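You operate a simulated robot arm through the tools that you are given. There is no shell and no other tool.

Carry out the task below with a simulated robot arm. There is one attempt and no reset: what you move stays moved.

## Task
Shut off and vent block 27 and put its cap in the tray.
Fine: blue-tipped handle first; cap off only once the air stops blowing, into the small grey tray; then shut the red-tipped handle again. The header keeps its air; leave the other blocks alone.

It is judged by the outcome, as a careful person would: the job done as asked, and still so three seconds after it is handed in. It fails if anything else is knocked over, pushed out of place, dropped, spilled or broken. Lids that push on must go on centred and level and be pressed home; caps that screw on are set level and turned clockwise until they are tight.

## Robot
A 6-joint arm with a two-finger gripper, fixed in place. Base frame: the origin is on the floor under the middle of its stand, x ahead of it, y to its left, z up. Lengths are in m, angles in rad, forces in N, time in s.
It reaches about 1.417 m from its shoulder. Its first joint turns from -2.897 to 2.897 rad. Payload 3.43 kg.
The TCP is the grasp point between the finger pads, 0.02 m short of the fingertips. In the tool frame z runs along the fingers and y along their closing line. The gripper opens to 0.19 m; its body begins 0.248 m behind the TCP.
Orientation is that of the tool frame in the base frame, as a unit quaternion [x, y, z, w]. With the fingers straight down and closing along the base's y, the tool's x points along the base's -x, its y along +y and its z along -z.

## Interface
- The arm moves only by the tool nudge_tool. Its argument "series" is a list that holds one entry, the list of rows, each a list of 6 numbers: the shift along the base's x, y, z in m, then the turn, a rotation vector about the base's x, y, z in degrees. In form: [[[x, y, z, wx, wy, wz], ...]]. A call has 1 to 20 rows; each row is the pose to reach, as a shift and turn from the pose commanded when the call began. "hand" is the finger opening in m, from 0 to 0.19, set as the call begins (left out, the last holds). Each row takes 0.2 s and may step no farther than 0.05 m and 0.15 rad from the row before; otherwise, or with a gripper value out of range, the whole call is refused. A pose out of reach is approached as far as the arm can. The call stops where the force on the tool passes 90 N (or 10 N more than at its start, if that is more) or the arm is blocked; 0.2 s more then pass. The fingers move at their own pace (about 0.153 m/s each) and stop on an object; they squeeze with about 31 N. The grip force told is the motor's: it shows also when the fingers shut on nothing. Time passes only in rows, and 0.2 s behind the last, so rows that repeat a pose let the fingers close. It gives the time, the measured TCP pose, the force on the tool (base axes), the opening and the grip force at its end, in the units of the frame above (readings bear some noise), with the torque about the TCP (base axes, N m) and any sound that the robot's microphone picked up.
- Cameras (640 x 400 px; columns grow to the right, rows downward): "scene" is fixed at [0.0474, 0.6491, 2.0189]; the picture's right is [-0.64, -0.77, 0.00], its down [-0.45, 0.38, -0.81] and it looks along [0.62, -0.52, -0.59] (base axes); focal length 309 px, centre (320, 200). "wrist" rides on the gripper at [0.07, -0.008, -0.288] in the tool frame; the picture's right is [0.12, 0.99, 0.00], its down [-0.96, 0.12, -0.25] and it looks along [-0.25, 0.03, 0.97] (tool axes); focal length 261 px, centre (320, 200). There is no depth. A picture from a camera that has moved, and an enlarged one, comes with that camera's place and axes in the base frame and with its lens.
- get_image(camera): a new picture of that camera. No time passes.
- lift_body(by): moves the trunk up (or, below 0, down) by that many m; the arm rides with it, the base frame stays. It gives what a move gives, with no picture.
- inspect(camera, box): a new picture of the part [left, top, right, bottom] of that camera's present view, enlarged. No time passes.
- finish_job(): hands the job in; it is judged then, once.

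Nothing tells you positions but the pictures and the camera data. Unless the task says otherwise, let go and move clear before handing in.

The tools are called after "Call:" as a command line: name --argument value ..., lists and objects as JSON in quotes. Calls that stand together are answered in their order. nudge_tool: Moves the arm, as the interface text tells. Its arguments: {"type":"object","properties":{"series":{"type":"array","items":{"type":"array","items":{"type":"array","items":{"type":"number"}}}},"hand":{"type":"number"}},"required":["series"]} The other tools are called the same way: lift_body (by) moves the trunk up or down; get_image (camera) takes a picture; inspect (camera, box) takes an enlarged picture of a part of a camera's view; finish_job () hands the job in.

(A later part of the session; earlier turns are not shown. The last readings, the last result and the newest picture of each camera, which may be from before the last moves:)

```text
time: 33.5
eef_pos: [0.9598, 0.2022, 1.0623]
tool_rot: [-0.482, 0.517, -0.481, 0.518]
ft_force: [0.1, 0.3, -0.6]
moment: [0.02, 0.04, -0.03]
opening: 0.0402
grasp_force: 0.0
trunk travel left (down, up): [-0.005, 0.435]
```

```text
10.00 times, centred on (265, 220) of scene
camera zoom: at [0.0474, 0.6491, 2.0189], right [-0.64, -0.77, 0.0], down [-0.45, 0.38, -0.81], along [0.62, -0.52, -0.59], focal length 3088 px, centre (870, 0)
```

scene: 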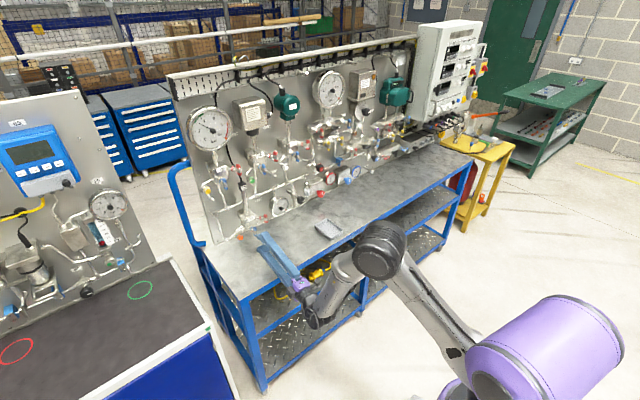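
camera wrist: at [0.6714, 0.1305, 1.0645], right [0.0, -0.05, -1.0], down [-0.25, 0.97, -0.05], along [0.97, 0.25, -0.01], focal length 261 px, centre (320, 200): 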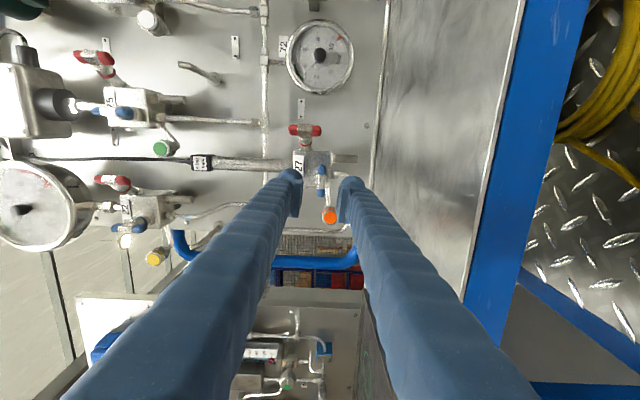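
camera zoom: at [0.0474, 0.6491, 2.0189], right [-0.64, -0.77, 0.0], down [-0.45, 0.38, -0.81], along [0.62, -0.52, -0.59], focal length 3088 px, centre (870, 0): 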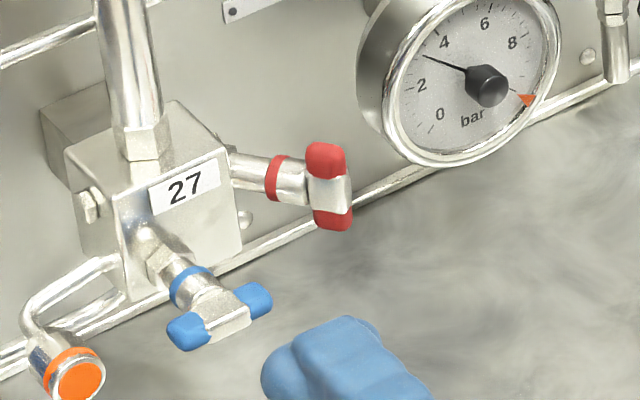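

The blue valve is exactly horizontal and against its stop, so it's shut. The red T-bar sits at about (1.072, 0.128, 1.088) on a stem angled roughly 36°, and the gauge beside it leaves too little room to grip it. Its torque is small, so I'll close the fingers and push the bar's top over counter-clockwise, after first moving to a pre-position on its right.

Call:
nudge_tool --series '[[[0, -0.012, 0.012, -1.4, 0, 0], [0, -0.034, 0.03, -2.8, 0, 0], [0, -0.06, 0.045, -4.2, 0, 0], [0, -0.085, 0.061, -4.2, 0, 0], [0.01, -0.105, 0.063, -4.2, 0, 0]]]' --hand 0

Call:
get_image --camera "wrist"

Call:
inspect --camera "scene" --box '[230, 195, 310, 250]'

```text
time: 34.7
eef_pos: [0.9667, 0.1103, 1.1258]
tool_rot: [-0.494, 0.507, -0.506, 0.492]
ft_force: [-0.2, -0.8, 0.7]
moment: [0.02, 0.03, -0.04]
opening: 0.0
grasp_force: 30.6
out of reach, approached as far as the arm can: row 4, 5
trunk travel left (down, up): [-0.005, 0.435]
```

```text
taken
camera wrist: at [0.6768, 0.0479, 1.1359], right [-0.01, -0.12, -0.99], down [-0.22, 0.97, -0.12], along [0.98, 0.22, -0.03], focal length 261 px, centre (320, 200)
```

wrist: 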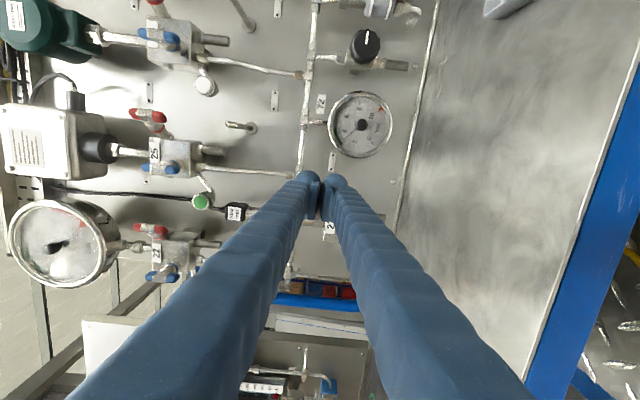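

```text
7.27 times, centred on (270, 222) of scene
camera zoom: at [0.0474, 0.6491, 2.0189], right [-0.64, -0.77, 0.0], down [-0.45, 0.38, -0.81], along [0.62, -0.52, -0.59], focal length 2246 px, centre (684, 36)
```

zoom: 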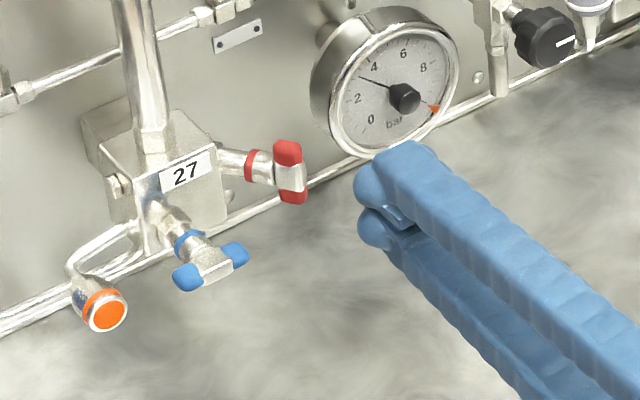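

The arm is slightly short of reach this close in, but going forward should fix that. I'll advance to just right of the red bar's top, stop before passing it, and check the clearance to the bar and the gauge.

Call:
nudge_tool --series '[[[0.03, -0.004, 0, 0, 0, 0.5], [0.055, -0.008, 0, 0, -0.1, 1.0], [0.075, -0.0115, -0.001, 0, -0.17, 1.55]]]'

Call:
inspect --camera "wrist" --box '[260, 80, 420, 240]'

Call:
inspect --camera "scene" --box '[230, 195, 310, 250]'

```text
time: 35.5
eef_pos: [1.0409, 0.1229, 1.127]
tool_rot: [-0.496, 0.507, -0.504, 0.493]
ft_force: [0.2, -0.4, -0.1]
moment: [0.02, 0.03, 0.06]
opening: 0.0003
grasp_force: 30.4
out of reach, approached as far as the arm can: row 1, 2, 3
trunk travel left (down, up): [-0.005, 0.435]
```

```text
2.50 times, centred on (340, 160) of wrist
camera zoom: at [0.7516, 0.0595, 1.1381], right [-0.01, -0.12, -0.99], down [-0.23, 0.97, -0.12], along [0.97, 0.22, -0.03], focal length 652 px, centre (270, 300)
```

zoom: 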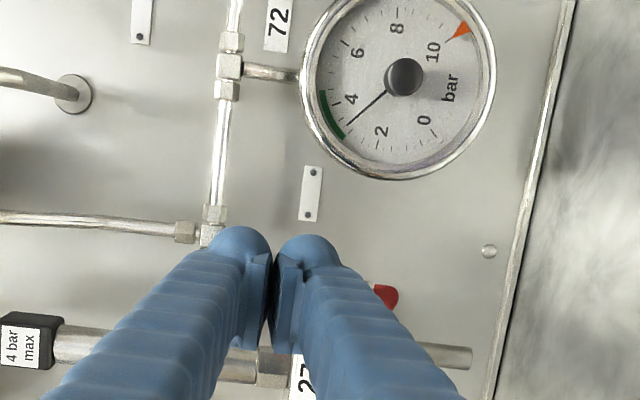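

```text
7.27 times, centred on (270, 222) of scene
camera zoom: at [0.0474, 0.6491, 2.0189], right [-0.64, -0.77, 0.0], down [-0.45, 0.38, -0.81], along [0.62, -0.52, -0.59], focal length 2246 px, centre (684, 36)
```

zoom: 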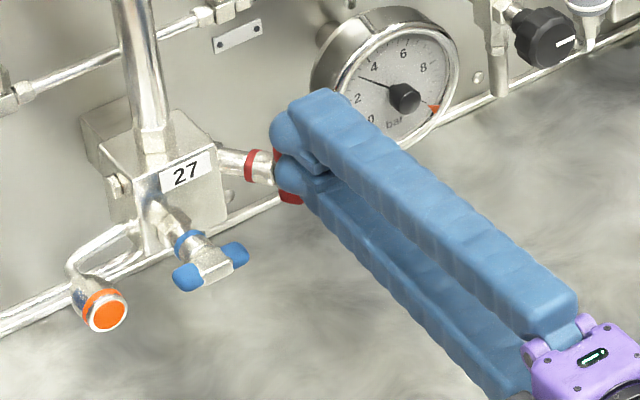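

The fingertip stopped at y=0.123 instead of 0.099, so this arm posture has a reach limit towards lower y. I'll look at the arm's posture before deciding how to get round it.

Call:
get_image --camera "scene"

Call:
inspect --camera "scene" --box '[240, 200, 480, 380]'

```text
taken
```

scene: 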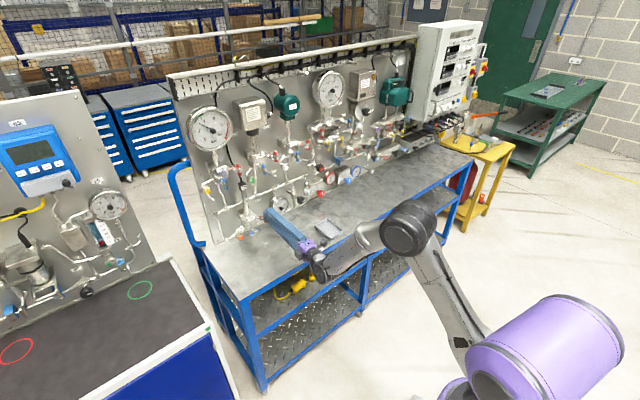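

```text
2.22 times, centred on (360, 290) of scene
camera zoom: at [0.0474, 0.6491, 2.0189], right [-0.64, -0.77, 0.0], down [-0.45, 0.38, -0.81], along [0.62, -0.52, -0.59], focal length 686 px, centre (231, 0)
```

zoom: 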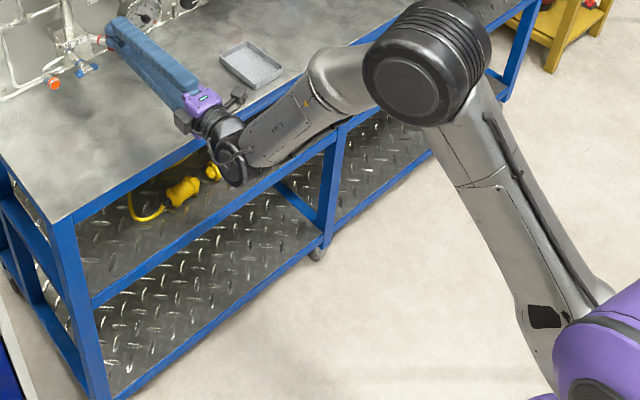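

The elbow is out to the right and the forearm comes back to the left, so lower y at this height may be constrained. I'll back off and test whether a lower height reaches smaller y, in free space clear of everything.

Call:
nudge_tool --series '[[[-0.03, 0.01, 0, 0, 0, 0], [-0.055, 0.015, -0.01, 0, 0, 0], [-0.06, 0.015, -0.04, 0, 0, 0], [-0.06, 0.015, -0.06, 0, 0, 0], [-0.06, 0.0, -0.06, 0, 0, 0], [-0.06, -0.015, -0.06, 0, 0, 0], [-0.06, -0.03, -0.06, 0, 0, 0], [-0.06, -0.045, -0.06, 0, 0, 0]]]'

```text
time: 37.3
eef_pos: [0.9781, 0.1122, 1.072]
tool_rot: [-0.492, 0.508, -0.508, 0.492]
ft_force: [-0.7, -0.1, 0.4]
moment: [-0.01, 0.0, 0.05]
opening: 0.0
grasp_force: 31.2
out of reach, approached as far as the arm can: row 1, 2, 3, 4, 5, 6, 7, 8
trunk travel left (down, up): [-0.005, 0.435]
```

Lower y still isn't reachable at this roll. The earlier roll limit suggests the reachable region depends on roll, so I'll roll to 180° (camera on top) and then test moving to lower y.

Call:
nudge_tool --series '[[[0, 0.02, 0.02, -8, 0, 0], [0, 0.04, 0.03, -16, 0, 0], [0, 0.05, 0.04, -24, 0, 0], [0, 0.05, 0.05, -32, 0, 0], [0, 0.05, 0.05, -40, 0, 0], [0, 0.05, 0.05, -48, 0, 0], [0, 0.05, 0.05, -56, 0, 0], [0, 0.05, 0.05, -64, 0, 0], [0, 0.05, 0.05, -72, 0, 0], [0, 0.05, 0.05, -80, 0, 0], [0, 0.05, 0.05, -88, 0, 0], [0, 0.03, 0.05, -88, 0, 0], [0, 0.01, 0.05, -88, 0, 0], [0, -0.01, 0.05, -88, 0, 0], [0, -0.03, 0.05, -88, 0, 0]]]'

Call:
get_image --camera "scene"

```text
time: 40.5
eef_pos: [0.9725, 0.1072, 1.1232]
tool_rot: [0.697, -0.026, 0.717, 0.001]
ft_force: [-0.5, 0.5, 0.2]
moment: [-0.02, 0.01, 0.0]
opening: 0.0001
grasp_force: 31.0
out of reach, approached as far as the arm can: row 13, 14, 15
trunk travel left (down, up): [-0.005, 0.435]
```

```text
taken
```

scene: 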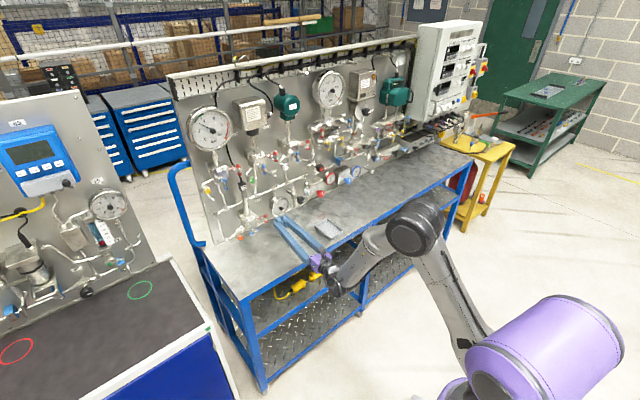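

The y limit doesn't depend on roll; the arm just can't keep zero yaw at smaller y. Aiming the tool slightly to the right (yaw about -15°) should relax it and still suits pushing the bar. I'll yaw and then roll back to stack the fingers vertically, in free space.

Call:
nudge_tool --series '[[[0, 0.01, 0, 0, 0, -4.5], [0, 0.01, 0, 0, 0, -9], [0, 0.01, 0, 0, 0, -13]]]'

Call:
nudge_tool --series '[[[0, 0, 0, 7.73, -2.07, 0], [0, 0, 0, 15.46, -4.14, 0], [0, 0, 0, 23.2, -6.2, 0], [0, 0, 0, 30.9, -8.3, 0], [0, 0, 0, 38.6, -10.4, 0], [0, 0, 0, 46.4, -12.4, 0], [0, 0, 0, 54.1, -14.5, 0], [0, 0, 0, 61.8, -16.6, 0], [0, 0, 0, 69.6, -18.6, 0], [0, 0, 0, 77.3, -20.7, 0], [0, 0, 0, 85, -22.8, 0], [0, -0.01, 0, 85, -22.8, 0], [0, -0.02, 0, 85, -22.8, 0]]]'

```text
time: 41.3
eef_pos: [0.9732, 0.1157, 1.1232]
tool_rot: [0.69, -0.092, 0.715, 0.071]
ft_force: [1.1, -0.6, -0.2]
moment: [0.01, 0.01, 0.09]
opening: 0.0002
grasp_force: 31.1
trunk travel left (down, up): [-0.005, 0.435]
```

```text
time: 44.1
eef_pos: [0.9741, 0.0966, 1.1242]
tool_rot: [0.414, -0.557, 0.578, -0.429]
ft_force: [-0.6, 0.0, -0.1]
moment: [0.02, 0.0, -0.04]
opening: 0.0
grasp_force: 31.0
trunk travel left (down, up): [-0.005, 0.435]
```

The yawed pose has no reach trouble: the tool is at (0.974, 0.097, 1.124), pointing about 17° to the right. I'll advance to just short of the red bar's right side and check.

Call:
nudge_tool --series '[[[0.03, 0.001, 0, 0, 0, 0], [0.055, 0.003, 0, 0, 0, 0], [0.072, 0.0045, 0.001, 0, 0, 0]]]'

Call:
inspect --camera "wrist" --box '[260, 80, 420, 240]'

Call:
inspect --camera "scene" --box '[230, 195, 310, 250]'

```text
time: 44.9
eef_pos: [1.0454, 0.0992, 1.1252]
tool_rot: [0.415, -0.558, 0.577, -0.429]
ft_force: [0.3, 0.3, 0.0]
moment: [-0.01, -0.01, 0.0]
opening: 0.0
grasp_force: 31.1
trunk travel left (down, up): [-0.005, 0.435]
```

```text
2.50 times, centred on (340, 160) of wrist
camera zoom: at [0.7506, 0.115, 1.1242], right [0.0, -0.12, -0.99], down [0.05, 0.99, -0.12], along [1.0, -0.05, 0.0], focal length 652 px, centre (270, 300)
```

zoom: 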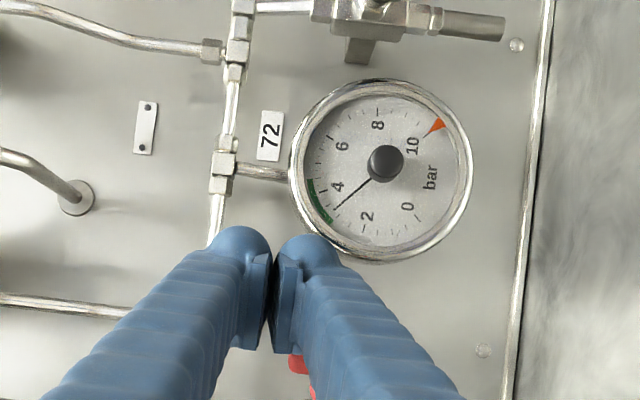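

```text
7.27 times, centred on (270, 222) of scene
camera zoom: at [0.0474, 0.6491, 2.0189], right [-0.64, -0.77, 0.0], down [-0.45, 0.38, -0.81], along [0.62, -0.52, -0.59], focal length 2246 px, centre (684, 36)
```

zoom: 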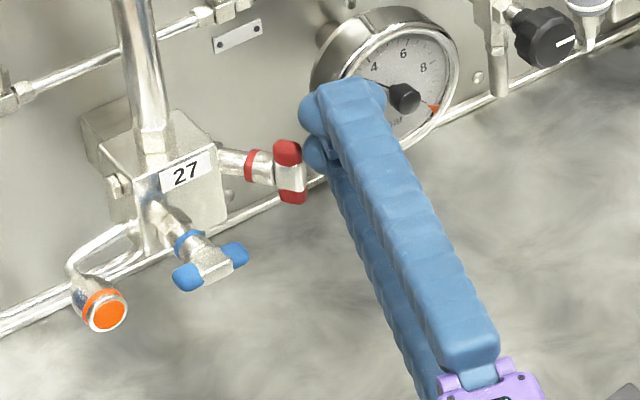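

The lower finger sits just right of the bar's top, and the gauge edge (y≈0.075) still clears it. I'll advance 19 mm so the fingertip passes alongside the bar.

Call:
nudge_tool --series '[[[0.01, 0, 0, 0, 0, 0], [0.019, 0, 0, 0, 0, 0]]]'

Call:
inspect --camera "scene" --box '[240, 200, 290, 240]'

Call:
inspect --camera "wrist" --box '[280, 120, 380, 240]'

```text
time: 45.5
eef_pos: [1.0653, 0.1012, 1.1267]
tool_rot: [0.414, -0.559, 0.576, -0.429]
ft_force: [-0.9, -5.2, 5.0]
moment: [-0.04, -0.41, -0.16]
opening: 0.0001
grasp_force: 30.5
trunk travel left (down, up): [-0.005, 0.435]
```

```text
10.00 times, centred on (265, 220) of scene
camera zoom: at [0.0474, 0.6491, 2.0189], right [-0.64, -0.77, 0.0], down [-0.45, 0.38, -0.81], along [0.62, -0.52, -0.59], focal length 3088 px, centre (870, 0)
```

zoom: 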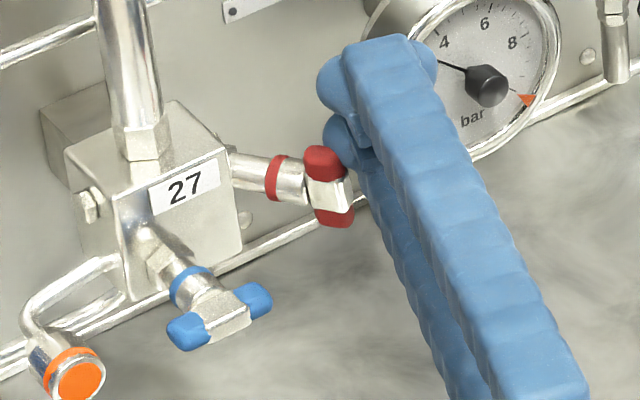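

```text
3.33 times, centred on (330, 180) of wrist
camera zoom: at [0.7697, 0.1153, 1.1249], right [0.0, -0.12, -0.99], down [0.04, 0.99, -0.12], along [1.0, -0.04, 0.0], focal length 869 px, centre (287, 267)
```

zoom: 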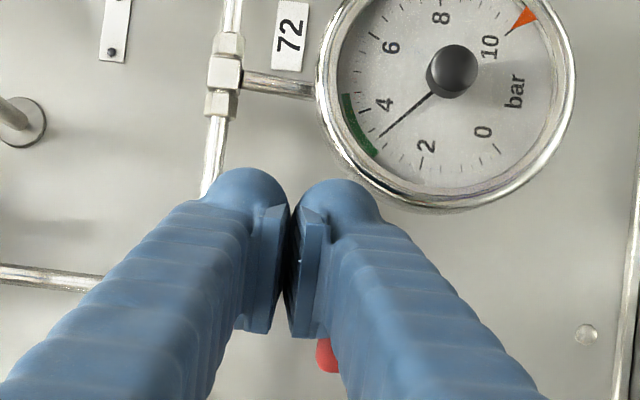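

There's light contact with the bar (about 5 N) and it has begun to move. I'll follow the arc, pushing the top of the bar to the left and over.

Call:
nudge_tool --series '[[[-0.001, 0.004, 0.002, 0, 0, 0], [-0.002, 0.008, 0.004, 0, 0, 0], [-0.003, 0.012, 0.0055, 0, 0, 0], [-0.004, 0.016, 0.007, 0, 0, 0], [-0.005, 0.0205, 0.008, 0, 0, 0], [-0.006, 0.025, 0.008, 0, 0, 0]]]'

Call:
inspect --camera "scene" --box '[240, 200, 290, 240]'

```text
time: 46.9
eef_pos: [1.0585, 0.1242, 1.1328]
tool_rot: [0.415, -0.557, 0.577, -0.429]
ft_force: [0.8, 0.9, 1.1]
moment: [0.02, -0.01, -0.02]
opening: 0.0
grasp_force: 30.9
trunk travel left (down, up): [-0.005, 0.435]
```

```text
10.00 times, centred on (265, 220) of scene
camera zoom: at [0.0474, 0.6491, 2.0189], right [-0.64, -0.77, 0.0], down [-0.45, 0.38, -0.81], along [0.62, -0.52, -0.59], focal length 3088 px, centre (870, 0)
```

zoom: 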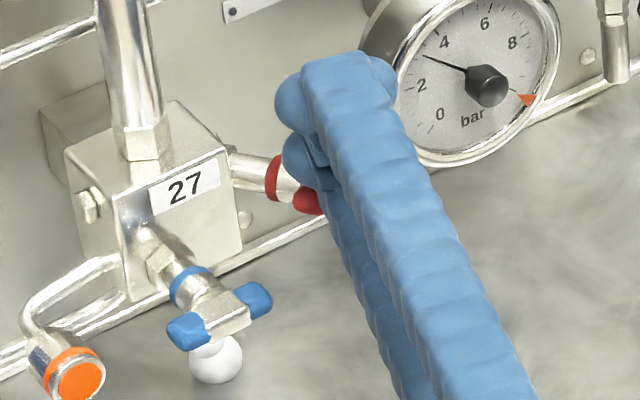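

The bar has swung more than half way and a white puff has appeared under the block, so the vent is opening. I'll finish the swing, pressing the bar's left end down to horizontal.

Call:
nudge_tool --series '[[[-0.002, 0.005, -0.001, 0, 0, 0], [-0.004, 0.01, -0.002, 0, 0, 0], [-0.006, 0.015, -0.0045, 0, 0, 0], [-0.007, 0.018, -0.007, 0, 0, 0]]]'

Call:
inspect --camera "scene" --box '[240, 200, 290, 240]'

Call:
get_image --camera "scene"

```text
time: 47.9
eef_pos: [1.0521, 0.1435, 1.1251]
tool_rot: [0.414, -0.558, 0.577, -0.429]
ft_force: [1.0, -1.8, 2.7]
moment: [-0.05, -0.03, -0.04]
opening: 0.0002
grasp_force: 30.9
trunk travel left (down, up): [-0.005, 0.435]
```

```text
10.00 times, centred on (265, 220) of scene
camera zoom: at [0.0474, 0.6491, 2.0189], right [-0.64, -0.77, 0.0], down [-0.45, 0.38, -0.81], along [0.62, -0.52, -0.59], focal length 3088 px, centre (870, 0)
```

zoom: 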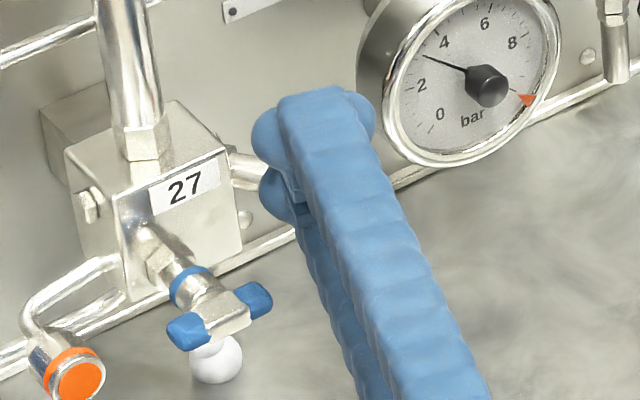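

```text
taken
```

scene: 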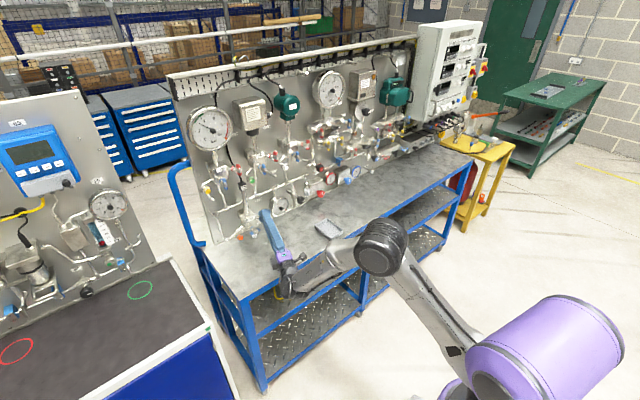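

The bar is nearly level with only light contact force, and the puff shows air still venting. I'll press a little further to reach the open stop, watching the force.

Call:
nudge_tool --series '[[[0, 0.001, -0.002, 0, 0, 0], [0, 0.002, -0.004, 0, 0, 0], [0, 0.002, -0.006, 0, 0, 0]]]'

```text
time: 48.7
eef_pos: [1.0506, 0.1442, 1.1239]
tool_rot: [0.413, -0.557, 0.578, -0.43]
ft_force: [5.4, -4.3, 19.6]
moment: [-0.17, -0.22, 0.0]
opening: 0.0
grasp_force: 30.8
trunk travel left (down, up): [-0.005, 0.435]
```

The upward force rose to 20 N, so the bar is at its stop. I'll lift off, back away and look at the red bar and the vent.

Call:
nudge_tool --series '[[[0, 0, 0.015, 0, 0, 0], [-0.01, 0, 0.03, 0, 0, 0], [-0.04, 0.01, 0.035, 0, 0, 0], [-0.07, 0.02, 0.035, 0, 0, 0], [-0.1, 0.03, 0.035, 0, 0, 0]]]'

Call:
inspect --camera "scene" --box '[235, 200, 295, 245]'

Call:
get_image --camera "wrist"

```text
time: 49.9
eef_pos: [0.9499, 0.1749, 1.154]
tool_rot: [0.414, -0.558, 0.577, -0.429]
ft_force: [0.3, 0.1, -0.5]
moment: [-0.01, 0.04, 0.01]
opening: 0.0004
grasp_force: 31.4
trunk travel left (down, up): [-0.005, 0.435]
```

```text
8.89 times, centred on (265, 222) of scene
camera zoom: at [0.0474, 0.6491, 2.0189], right [-0.64, -0.77, 0.0], down [-0.45, 0.38, -0.81], along [0.62, -0.52, -0.59], focal length 2745 px, centre (809, 0)
```

zoom: 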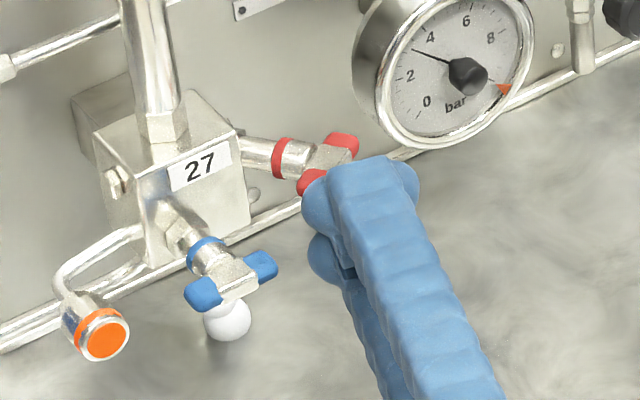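

```text
taken
camera wrist: at [0.6546, 0.1912, 1.1533], right [0.0, -0.12, -0.99], down [0.05, 0.99, -0.12], along [1.0, -0.05, 0.0], focal length 261 px, centre (320, 200)
```

wrist: 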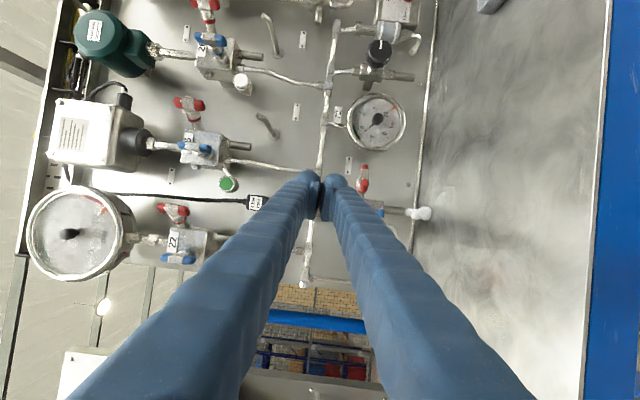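

The red bar is now level (open) and the white puff at the vent tail shows air still blowing. While it vents I'll straighten the tool, move out in front of the cap with the fingers open, and keep checking the puff.

Call:
nudge_tool --series '[[[0, 0.02, -0.01, 0.05, 0.4, 3.4], [0, 0.04, -0.025, 0.1, 0.8, 6.8], [0, 0.06, -0.045, 0.14, 1.2, 10.2], [0, 0.08, -0.065, 0.18, 1.6, 13.6], [0.005, 0.087, -0.08, 0.23, 1.95, 16.8], [0.005, 0.087, -0.09, 0.23, 1.95, 16.8]]]' --hand 0.06

Call:
inspect --camera "scene" --box '[235, 200, 295, 245]'

Call:
get_image --camera "wrist"

```text
time: 51.3
eef_pos: [0.9562, 0.262, 1.0646]
tool_rot: [-0.5, 0.5, -0.5, 0.5]
ft_force: [-0.4, 0.3, -0.5]
moment: [-0.01, 0.0, 0.02]
opening: 0.0602
grasp_force: 0.0
trunk travel left (down, up): [-0.005, 0.435]
```

```text
8.89 times, centred on (265, 222) of scene
camera zoom: at [0.0474, 0.6491, 2.0189], right [-0.64, -0.77, 0.0], down [-0.45, 0.38, -0.81], along [0.62, -0.52, -0.59], focal length 2745 px, centre (809, 0)
```

zoom: 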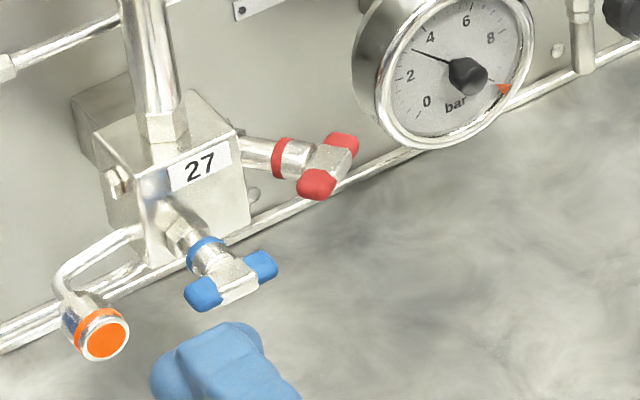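

```text
taken
camera wrist: at [0.6686, 0.1919, 1.0735], right [0.0, -0.12, -0.99], down [-0.25, 0.96, -0.12], along [0.97, 0.25, -0.03], focal length 261 px, centre (320, 200)
```

wrist: 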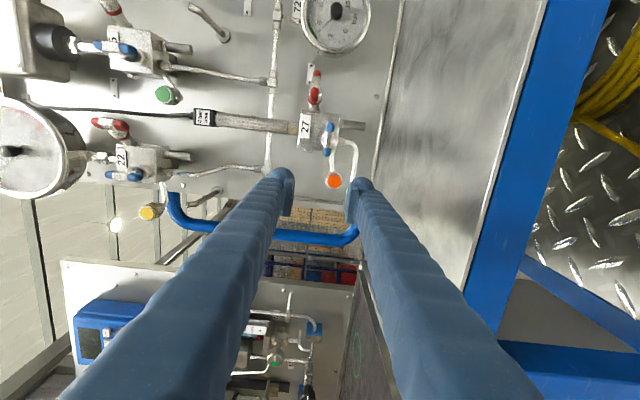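

The puff has gone, so the air has stopped, and the header gauge still reads about 4 bar. The tool is square in front of the cap, and I'll measure the cap closely now.

Call:
inspect --camera "wrist" --box '[270, 90, 390, 210]'

Call:
inspect --camera "scene" --box '[228, 215, 263, 245]'

```text
3.33 times, centred on (330, 150) of wrist
camera zoom: at [0.6686, 0.1919, 1.0735], right [0.0, -0.12, -0.99], down [-0.25, 0.96, -0.12], along [0.97, 0.25, -0.03], focal length 869 px, centre (287, 367)
```

zoom: 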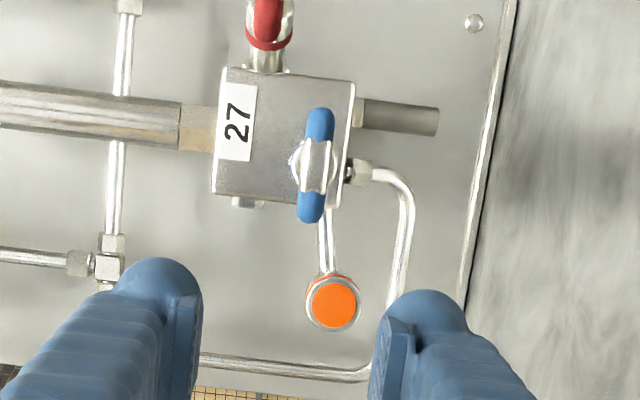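

```text
13.33 times, centred on (246, 230) of scene
camera zoom: at [0.0474, 0.6491, 2.0189], right [-0.64, -0.77, 0.0], down [-0.45, 0.38, -0.81], along [0.62, -0.52, -0.59], focal length 4117 px, centre (1313, -200)
```

zoom: 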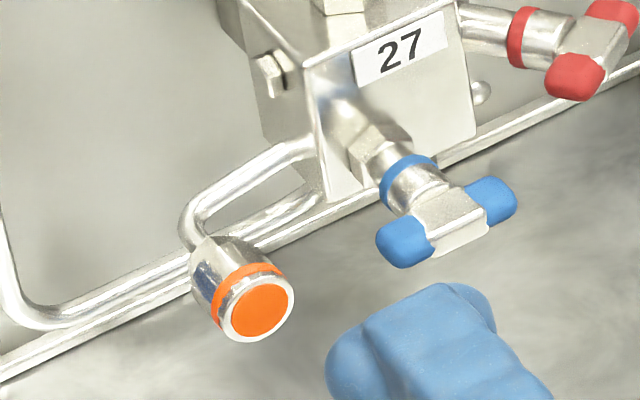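

The cap face centre works out at about (1.086, 0.2645, 1.042). I want to confirm the cap's axis direction before gripping, so I'll zoom in further.

Call:
inspect --camera "scene" --box '[238, 228, 254, 244]'

Call:
inspect --camera "wrist" --box '[315, 155, 355, 195]'

```text
16.00 times, centred on (246, 236) of scene
camera zoom: at [0.0474, 0.6491, 2.0189], right [-0.64, -0.77, 0.0], down [-0.45, 0.38, -0.81], along [0.62, -0.52, -0.59], focal length 4940 px, centre (1504, -376)
```

zoom: 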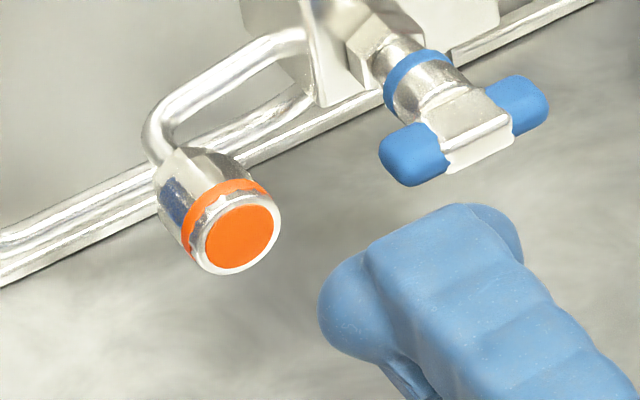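

```text
10.00 times, centred on (335, 175) of wrist
camera zoom: at [0.6686, 0.1919, 1.0735], right [0.0, -0.12, -0.99], down [-0.25, 0.96, -0.12], along [0.97, 0.25, -0.03], focal length 2606 px, centre (170, 450)
```

zoom: 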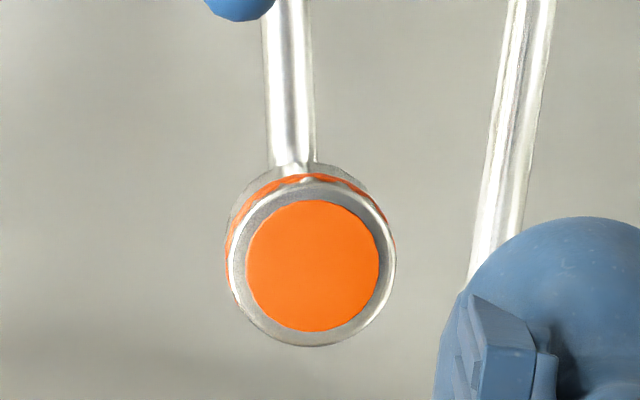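

The cap is about 26.6 mm across and its axis runs straight along x. With the blue bar's end close by on the right, I'll roll to -65° so the fingers clear it and leave about 100° of counter-clockwise stroke, then line up with the cap.

Call:
nudge_tool --series '[[[0.01, 0.001, -0.005, 6, 0, 0], [0.02, 0.002, -0.012, 12, 0, 0], [0.03, 0.0025, -0.018, 18, 0, 0], [0.04, 0.0025, -0.0226, 25, 0, 0], [0.06, 0.0025, -0.0226, 25, 0, 0]]]' --hand 0.046

Call:
inspect --camera "wrist" --box '[260, 110, 400, 230]'

Call:
inspect --camera "scene" --box '[225, 210, 285, 255]'

```text
time: 52.5
eef_pos: [1.0177, 0.2646, 1.0417]
tool_rot: [-0.38, 0.596, -0.379, 0.597]
ft_force: [0.8, 0.0, 0.0]
moment: [0.01, 0.0, -0.05]
opening: 0.0459
grasp_force: 0.0
trunk travel left (down, up): [-0.005, 0.435]
```

```text
3.33 times, centred on (330, 170) of wrist
camera zoom: at [0.729, 0.1975, 1.0208], right [0.0, 0.31, -0.95], down [-0.25, 0.92, 0.3], along [0.97, 0.23, 0.08], focal length 869 px, centre (287, 300)
```

zoom: 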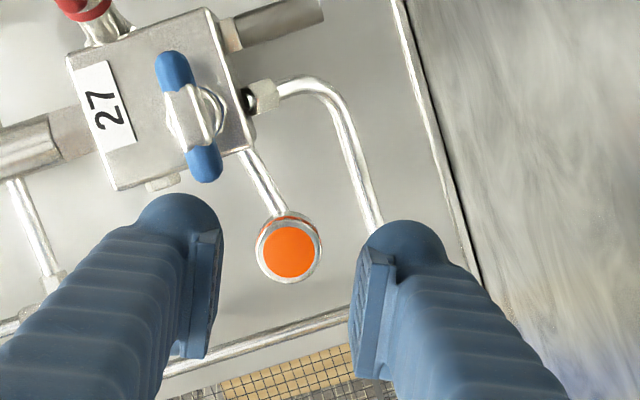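

```text
8.89 times, centred on (255, 232) of scene
camera zoom: at [0.0474, 0.6491, 2.0189], right [-0.64, -0.77, 0.0], down [-0.45, 0.38, -0.81], along [0.62, -0.52, -0.59], focal length 2745 px, centre (898, -89)
```

zoom: 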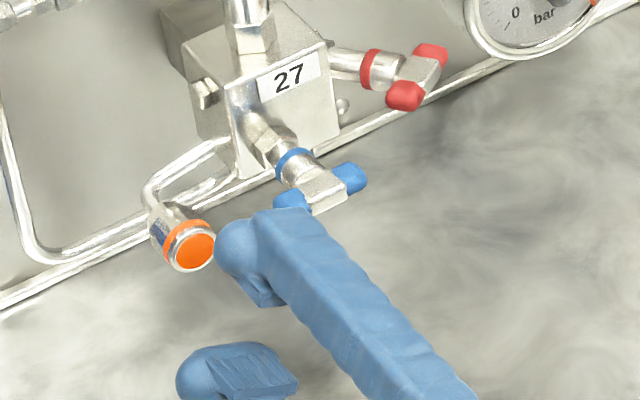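

The cap is centred on the tool axis to within about 1.4 mm, and the upper finger will clear the blue bar's end by roughly 8 mm. I'll advance over the cap and close on it.

Call:
nudge_tool --series '[[[0.02, 0, -0.001, 0, 0, 0], [0.04, 0, -0.001, 0, 0, 0], [0.055, 0, -0.001, 0, 0, 0], [0.065, 0, -0.001, 0, 0, 0]]]'

Call:
nudge_tool --series '[[[0, 0, 0, 0, 0, 0], [0, 0, 0, 0, 0, 0], [0, 0, 0, 0, 0, 0]]]' --hand 0

Call:
inspect --camera "scene" --box '[225, 210, 285, 255]'

Call:
inspect --camera "wrist" --box '[260, 110, 400, 230]'

```text
time: 53.5
eef_pos: [1.0806, 0.2646, 1.0399]
tool_rot: [-0.38, 0.596, -0.38, 0.596]
ft_force: [-0.1, -0.2, 0.1]
moment: [-0.03, 0.01, 0.01]
opening: 0.0458
grasp_force: 0.0
trunk travel left (down, up): [-0.005, 0.435]
```

```text
time: 54.3
eef_pos: [1.0816, 0.2644, 1.0402]
tool_rot: [-0.38, 0.596, -0.38, 0.596]
ft_force: [-0.6, -0.1, 0.5]
moment: [0.01, 0.02, -0.03]
opening: 0.0252
grasp_force: 31.1
trunk travel left (down, up): [-0.005, 0.435]
heard: snap
```

```text
8.89 times, centred on (255, 232) of scene
camera zoom: at [0.0474, 0.6491, 2.0189], right [-0.64, -0.77, 0.0], down [-0.45, 0.38, -0.81], along [0.62, -0.52, -0.59], focal length 2745 px, centre (898, -89)
```

zoom: 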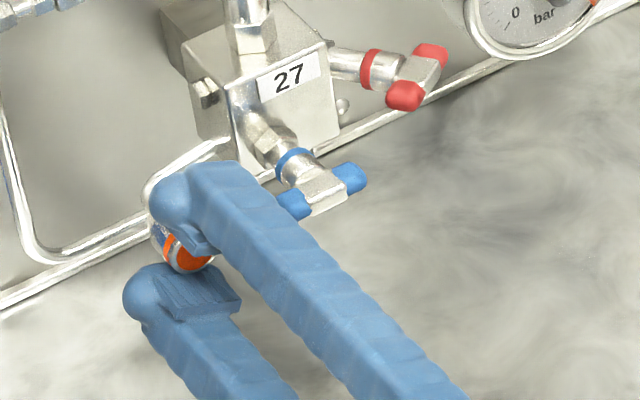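

```text
3.33 times, centred on (330, 170) of wrist
camera zoom: at [0.7929, 0.197, 1.0192], right [0.0, 0.31, -0.95], down [-0.25, 0.92, 0.3], along [0.97, 0.23, 0.08], focal length 869 px, centre (287, 300)
```

zoom: 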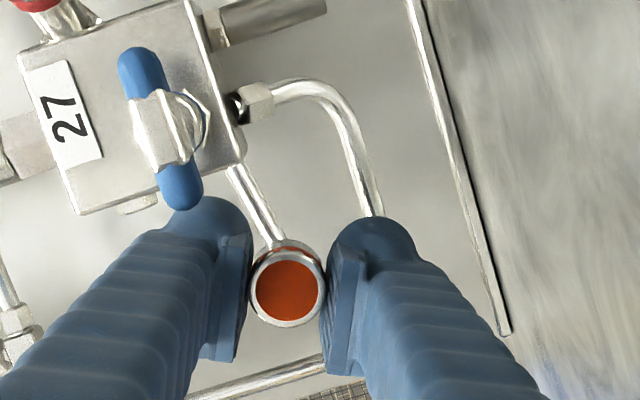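

The cap is gripped at 25 mm and the microphone heard a snap. Nothing looks damaged in either view, so I'll turn counter-clockwise in small steps and watch the torque.

Call:
nudge_tool --series '[[[0, 0, 0, -5, 0, 0], [0, 0, 0, -10, 0, 0], [0, 0, 0, -15, 0, 0], [0, 0, 0, -20, 0, 0]]]'

Call:
inspect --camera "wrist" --box '[260, 110, 400, 230]'

Call:
inspect --camera "scene" --box '[220, 160, 320, 260]'

```text
time: 55.3
eef_pos: [1.0811, 0.2635, 1.0405]
tool_rot: [-0.478, 0.521, -0.478, 0.521]
ft_force: [-0.2, 0.0, -0.1]
moment: [0.01, 0.01, 0.03]
opening: 0.0249
grasp_force: 30.8
trunk travel left (down, up): [-0.005, 0.435]
```

```text
3.33 times, centred on (330, 170) of wrist
camera zoom: at [0.7931, 0.1934, 1.0432], right [0.0, -0.03, -1.0], down [-0.25, 0.97, -0.03], along [0.97, 0.25, -0.01], focal length 869 px, centre (287, 300)
```

zoom: 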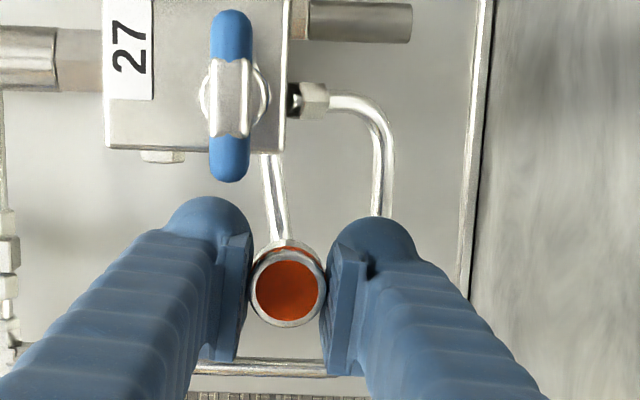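

```text
4.00 times, centred on (270, 210) of scene
camera zoom: at [0.0474, 0.6491, 2.0189], right [-0.64, -0.77, 0.0], down [-0.45, 0.38, -0.81], along [0.62, -0.52, -0.59], focal length 1235 px, centre (520, 160)
```

zoom: 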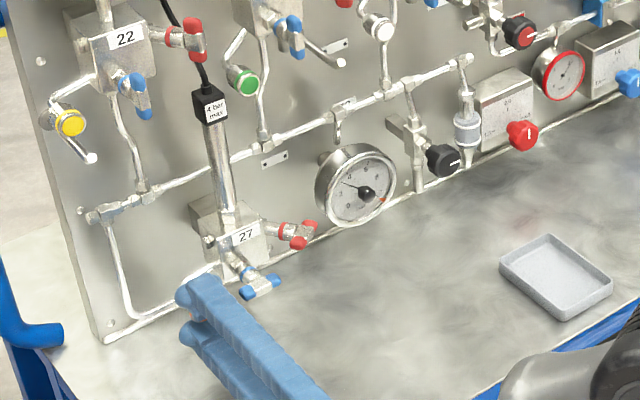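

There's essentially no torque or side force, as if the cap is already free in the fingers. I'll pull back 2 mm to check whether it's still held before doing more.

Call:
nudge_tool --series '[[[-0.001, 0, 0, 0, 0, 0], [-0.002, 0, 0, 0, 0, 0]]]'

```text
time: 55.9
eef_pos: [1.08, 0.2643, 1.039]
tool_rot: [-0.478, 0.521, -0.478, 0.521]
ft_force: [0.2, 0.3, 1.4]
moment: [-0.04, -0.02, 0.01]
opening: 0.0254
grasp_force: 30.6
trunk travel left (down, up): [-0.005, 0.435]
```

There's no resistance, so the cap appears to be off its seat. I'll draw it straight back slowly and check that it comes along in the fingers.

Call:
nudge_tool --series '[[[-0.004, 0, 0, 0, 0, 0], [-0.008, 0, 0, 0, 0, 0], [-0.012, 0, 0, 0, 0, 0], [-0.016, 0, 0, 0, 0, 0], [-0.02, 0, 0, 0, 0, 0]]]'

Call:
inspect --camera "wrist" --box '[260, 110, 400, 230]'

Call:
inspect --camera "scene" --box '[225, 210, 285, 255]'

```text
time: 57.1
eef_pos: [1.0602, 0.2641, 1.0415]
tool_rot: [-0.477, 0.522, -0.478, 0.522]
ft_force: [0.6, 0.0, -0.1]
moment: [0.01, 0.0, -0.02]
opening: 0.0253
grasp_force: 31.2
trunk travel left (down, up): [-0.005, 0.435]
```

```text
3.33 times, centred on (330, 170) of wrist
camera zoom: at [0.7725, 0.1932, 1.0436], right [0.0, -0.03, -1.0], down [-0.25, 0.97, -0.03], along [0.97, 0.25, -0.01], focal length 869 px, centre (287, 300)
```

zoom: 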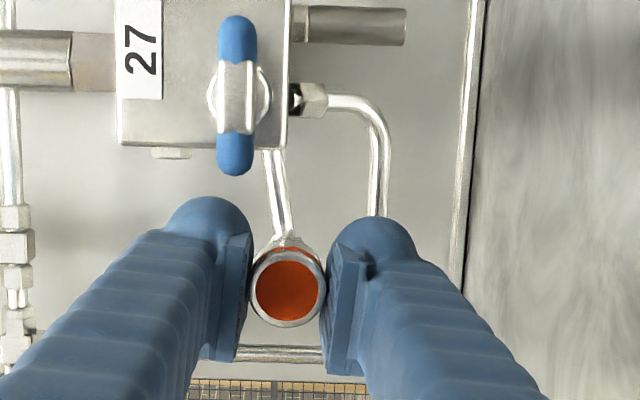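

```text
8.89 times, centred on (255, 232) of scene
camera zoom: at [0.0474, 0.6491, 2.0189], right [-0.64, -0.77, 0.0], down [-0.45, 0.38, -0.81], along [0.62, -0.52, -0.59], focal length 2745 px, centre (898, -89)
```

zoom: 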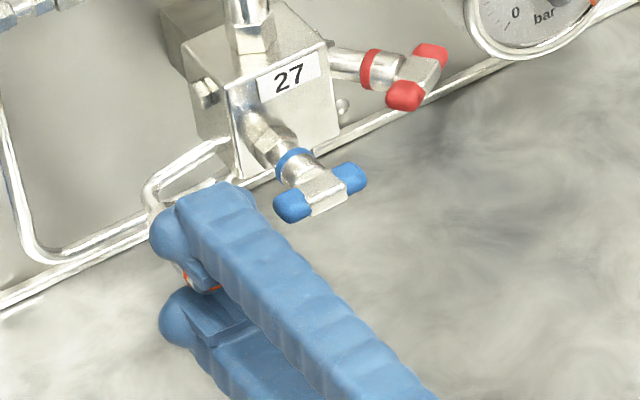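

The cap is in the fingers and came off cleanly with no force. I'll withdraw further, then rise clear of the hardware before carrying it to the tray.

Call:
nudge_tool --series '[[[-0.02, 0, 0, 0, 0, 0], [-0.04, 0, 0.002, 0, 0, 0], [-0.06, 0, 0.005, 0, 0, 0], [-0.08, 0, 0.015, 0, 0, 0], [-0.08, 0, 0.04, 0, 0, 0], [-0.08, 0, 0.07, 0, 0, 0], [-0.08, 0, 0.1, 0, 0, 0], [-0.08, 0, 0.13, 0, 0, 0], [-0.08, 0, 0.16, 0, 0, 0], [-0.08, 0, 0.19, 0, 0, 0]]]'

Call:
get_image --camera "wrist"

Call:
inspect --camera "scene" --box '[225, 190, 305, 250]'

```text
time: 59.3
eef_pos: [0.9797, 0.2643, 1.2288]
tool_rot: [-0.478, 0.521, -0.478, 0.521]
ft_force: [-0.4, 1.1, -0.6]
moment: [0.01, 0.01, -0.05]
opening: 0.0249
grasp_force: 30.8
trunk travel left (down, up): [-0.005, 0.435]
```

```text
taken
camera wrist: at [0.6923, 0.1931, 1.2331], right [0.0, -0.03, -1.0], down [-0.25, 0.97, -0.03], along [0.97, 0.25, -0.01], focal length 261 px, centre (320, 200)
```

wrist: 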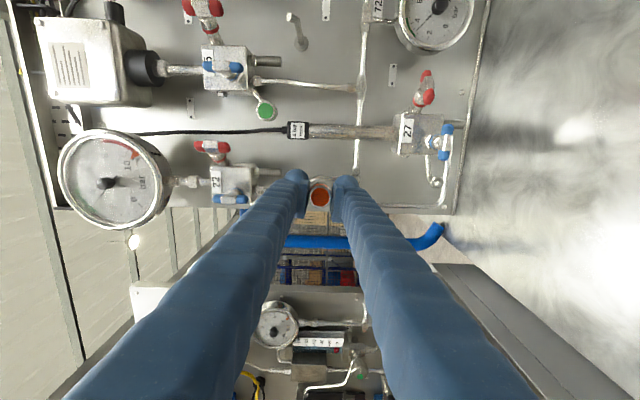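

```text
6.67 times, centred on (265, 220) of scene
camera zoom: at [0.0474, 0.6491, 2.0189], right [-0.64, -0.77, 0.0], down [-0.45, 0.38, -0.81], along [0.62, -0.52, -0.59], focal length 2058 px, centre (687, 67)
```

zoom: 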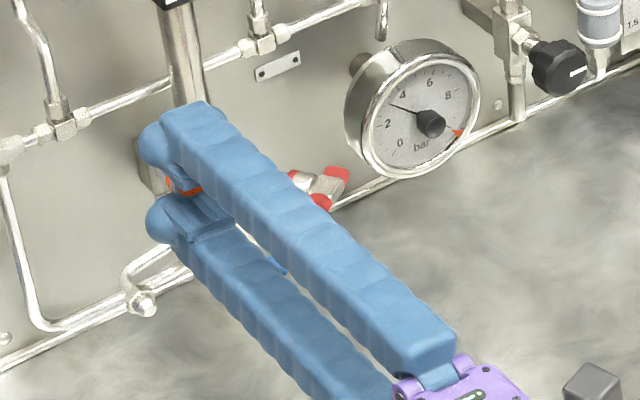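

The cap is held securely and the bare port is visible behind. Now I'll back away and pitch the tool down so the cap can be set into the tray from above.

Call:
nudge_tool --series '[[[-0.01, -0.005, 0.01, 0, 7.5, 0], [-0.02, -0.01, 0.02, 0, 15, 0], [-0.03, -0.015, 0.03, 0, 22.5, 0], [-0.04, -0.02, 0.04, 0, 30, 0], [-0.05, -0.025, 0.05, 0, 37.5, 0], [-0.06, -0.03, 0.06, 0, 45, 0], [-0.07, -0.035, 0.065, 0, 52.5, 0], [-0.08, -0.04, 0.07, 0, 60, 0], [-0.08, -0.045, 0.07, 0, 67.5, 0], [-0.08, -0.05, 0.07, 0, 75, 0], [-0.08, -0.055, 0.07, 0, 82.5, 0], [-0.08, -0.06, 0.07, 0, 90, 0]]]'

Call:
get_image --camera "scene"

Call:
get_image --camera "wrist"

```text
time: 61.9
eef_pos: [0.8211, 0.1881, 1.2336]
tool_rot: [-0.676, 0.736, -0.018, 0.019]
ft_force: [3.1, 1.8, -3.0]
moment: [-0.33, 0.52, 0.0]
opening: 0.0249
grasp_force: 31.1
out of reach, approached as far as the arm can: row 10, 11, 12
trunk travel left (down, up): [-0.005, 0.435]
```

```text
taken
```

scene: 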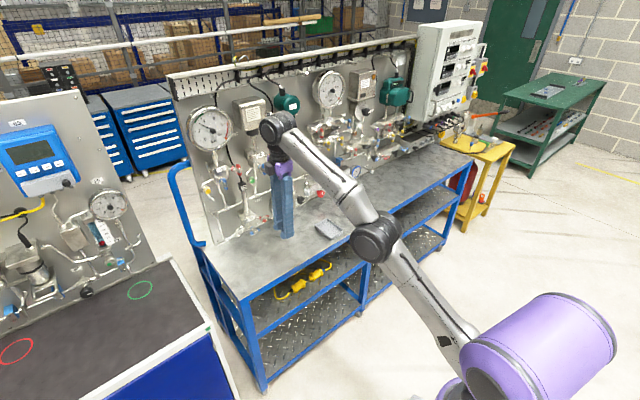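

```text
taken
camera wrist: at [0.809, 0.1173, 1.5213], right [-1.0, -0.03, -0.05], down [-0.05, 0.97, 0.25], along [0.04, 0.25, -0.97], focal length 261 px, centre (320, 200)
```

wrist: 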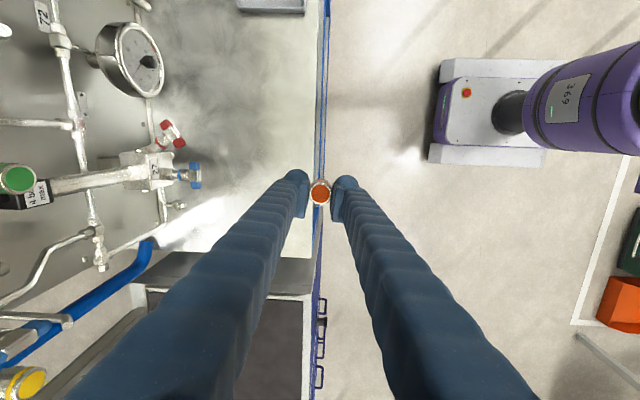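

The tool is pointing down with the cap held, but the arm is nearly fully stretched upward here. I'll pause a moment to see whether the small force reading settles.

Call:
nudge_tool --series '[[[0, 0, 0, 0, 0, 0], [0, 0, 0, 0, 0, 0]]]'

```text
time: 62.5
eef_pos: [0.8142, 0.1853, 1.2419]
tool_rot: [-0.676, 0.736, -0.021, 0.023]
ft_force: [-0.1, -0.4, -0.1]
moment: [-0.03, -0.01, -0.02]
opening: 0.0249
grasp_force: 31.5
trunk travel left (down, up): [-0.005, 0.435]
```

The reading settled to zero, so that was only motion. Now I'll carry the cap across to above the tray, straightening the tool to vertical on the way.

Call:
nudge_tool --series '[[[0.01, -0.035, -0.012, 0, 0.45, 0.6], [0.02, -0.075, -0.024, 0, 0.9, 1.2], [0.03, -0.115, -0.036, 0, 1.35, 1.8], [0.045, -0.155, -0.048, 0, 1.8, 2.4], [0.06, -0.195, -0.06, 0, 2.2, 3.0], [0.075, -0.235, -0.07, 0, 2.7, 3.6], [0.09, -0.275, -0.08, 0, 3.1, 4.2], [0.105, -0.31, -0.09, 0, 3.5, 4.9], [0.122, -0.332, -0.1, 0, 3.5, 4.9]]]'

Call:
get_image --camera "wrist"

Call:
get_image --camera "scene"

```text
time: 64.5
eef_pos: [0.8787, -0.1265, 1.1216]
tool_rot: [-0.706, 0.708, -0.003, 0.006]
ft_force: [-2.7, -1.4, -0.6]
moment: [0.07, -0.87, -0.02]
opening: 0.025
grasp_force: 30.5
out of reach, approached as far as the arm can: row 5, 6, 7, 8, 9
trunk travel left (down, up): [-0.005, 0.435]
```

```text
taken
camera wrist: at [0.8826, -0.1976, 1.4092], right [-0.99, -0.12, -0.01], down [-0.12, 0.96, 0.25], along [-0.02, 0.25, -0.97], focal length 261 px, centre (320, 200)
```

wrist: 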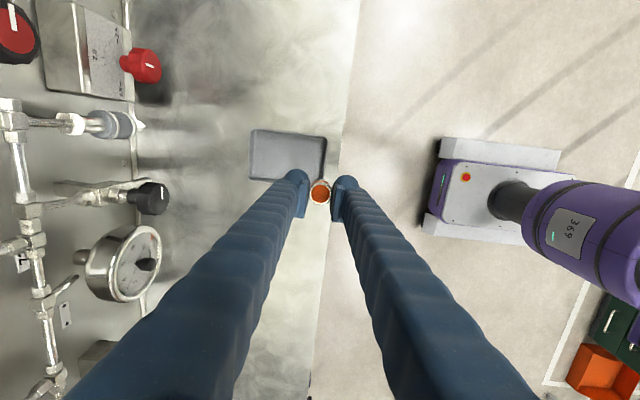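

```text
taken
```

scene: 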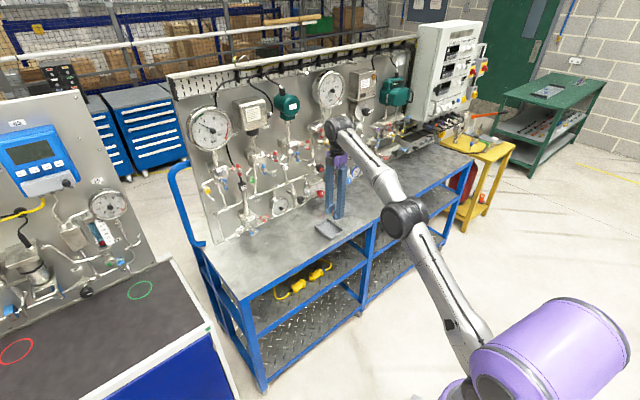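

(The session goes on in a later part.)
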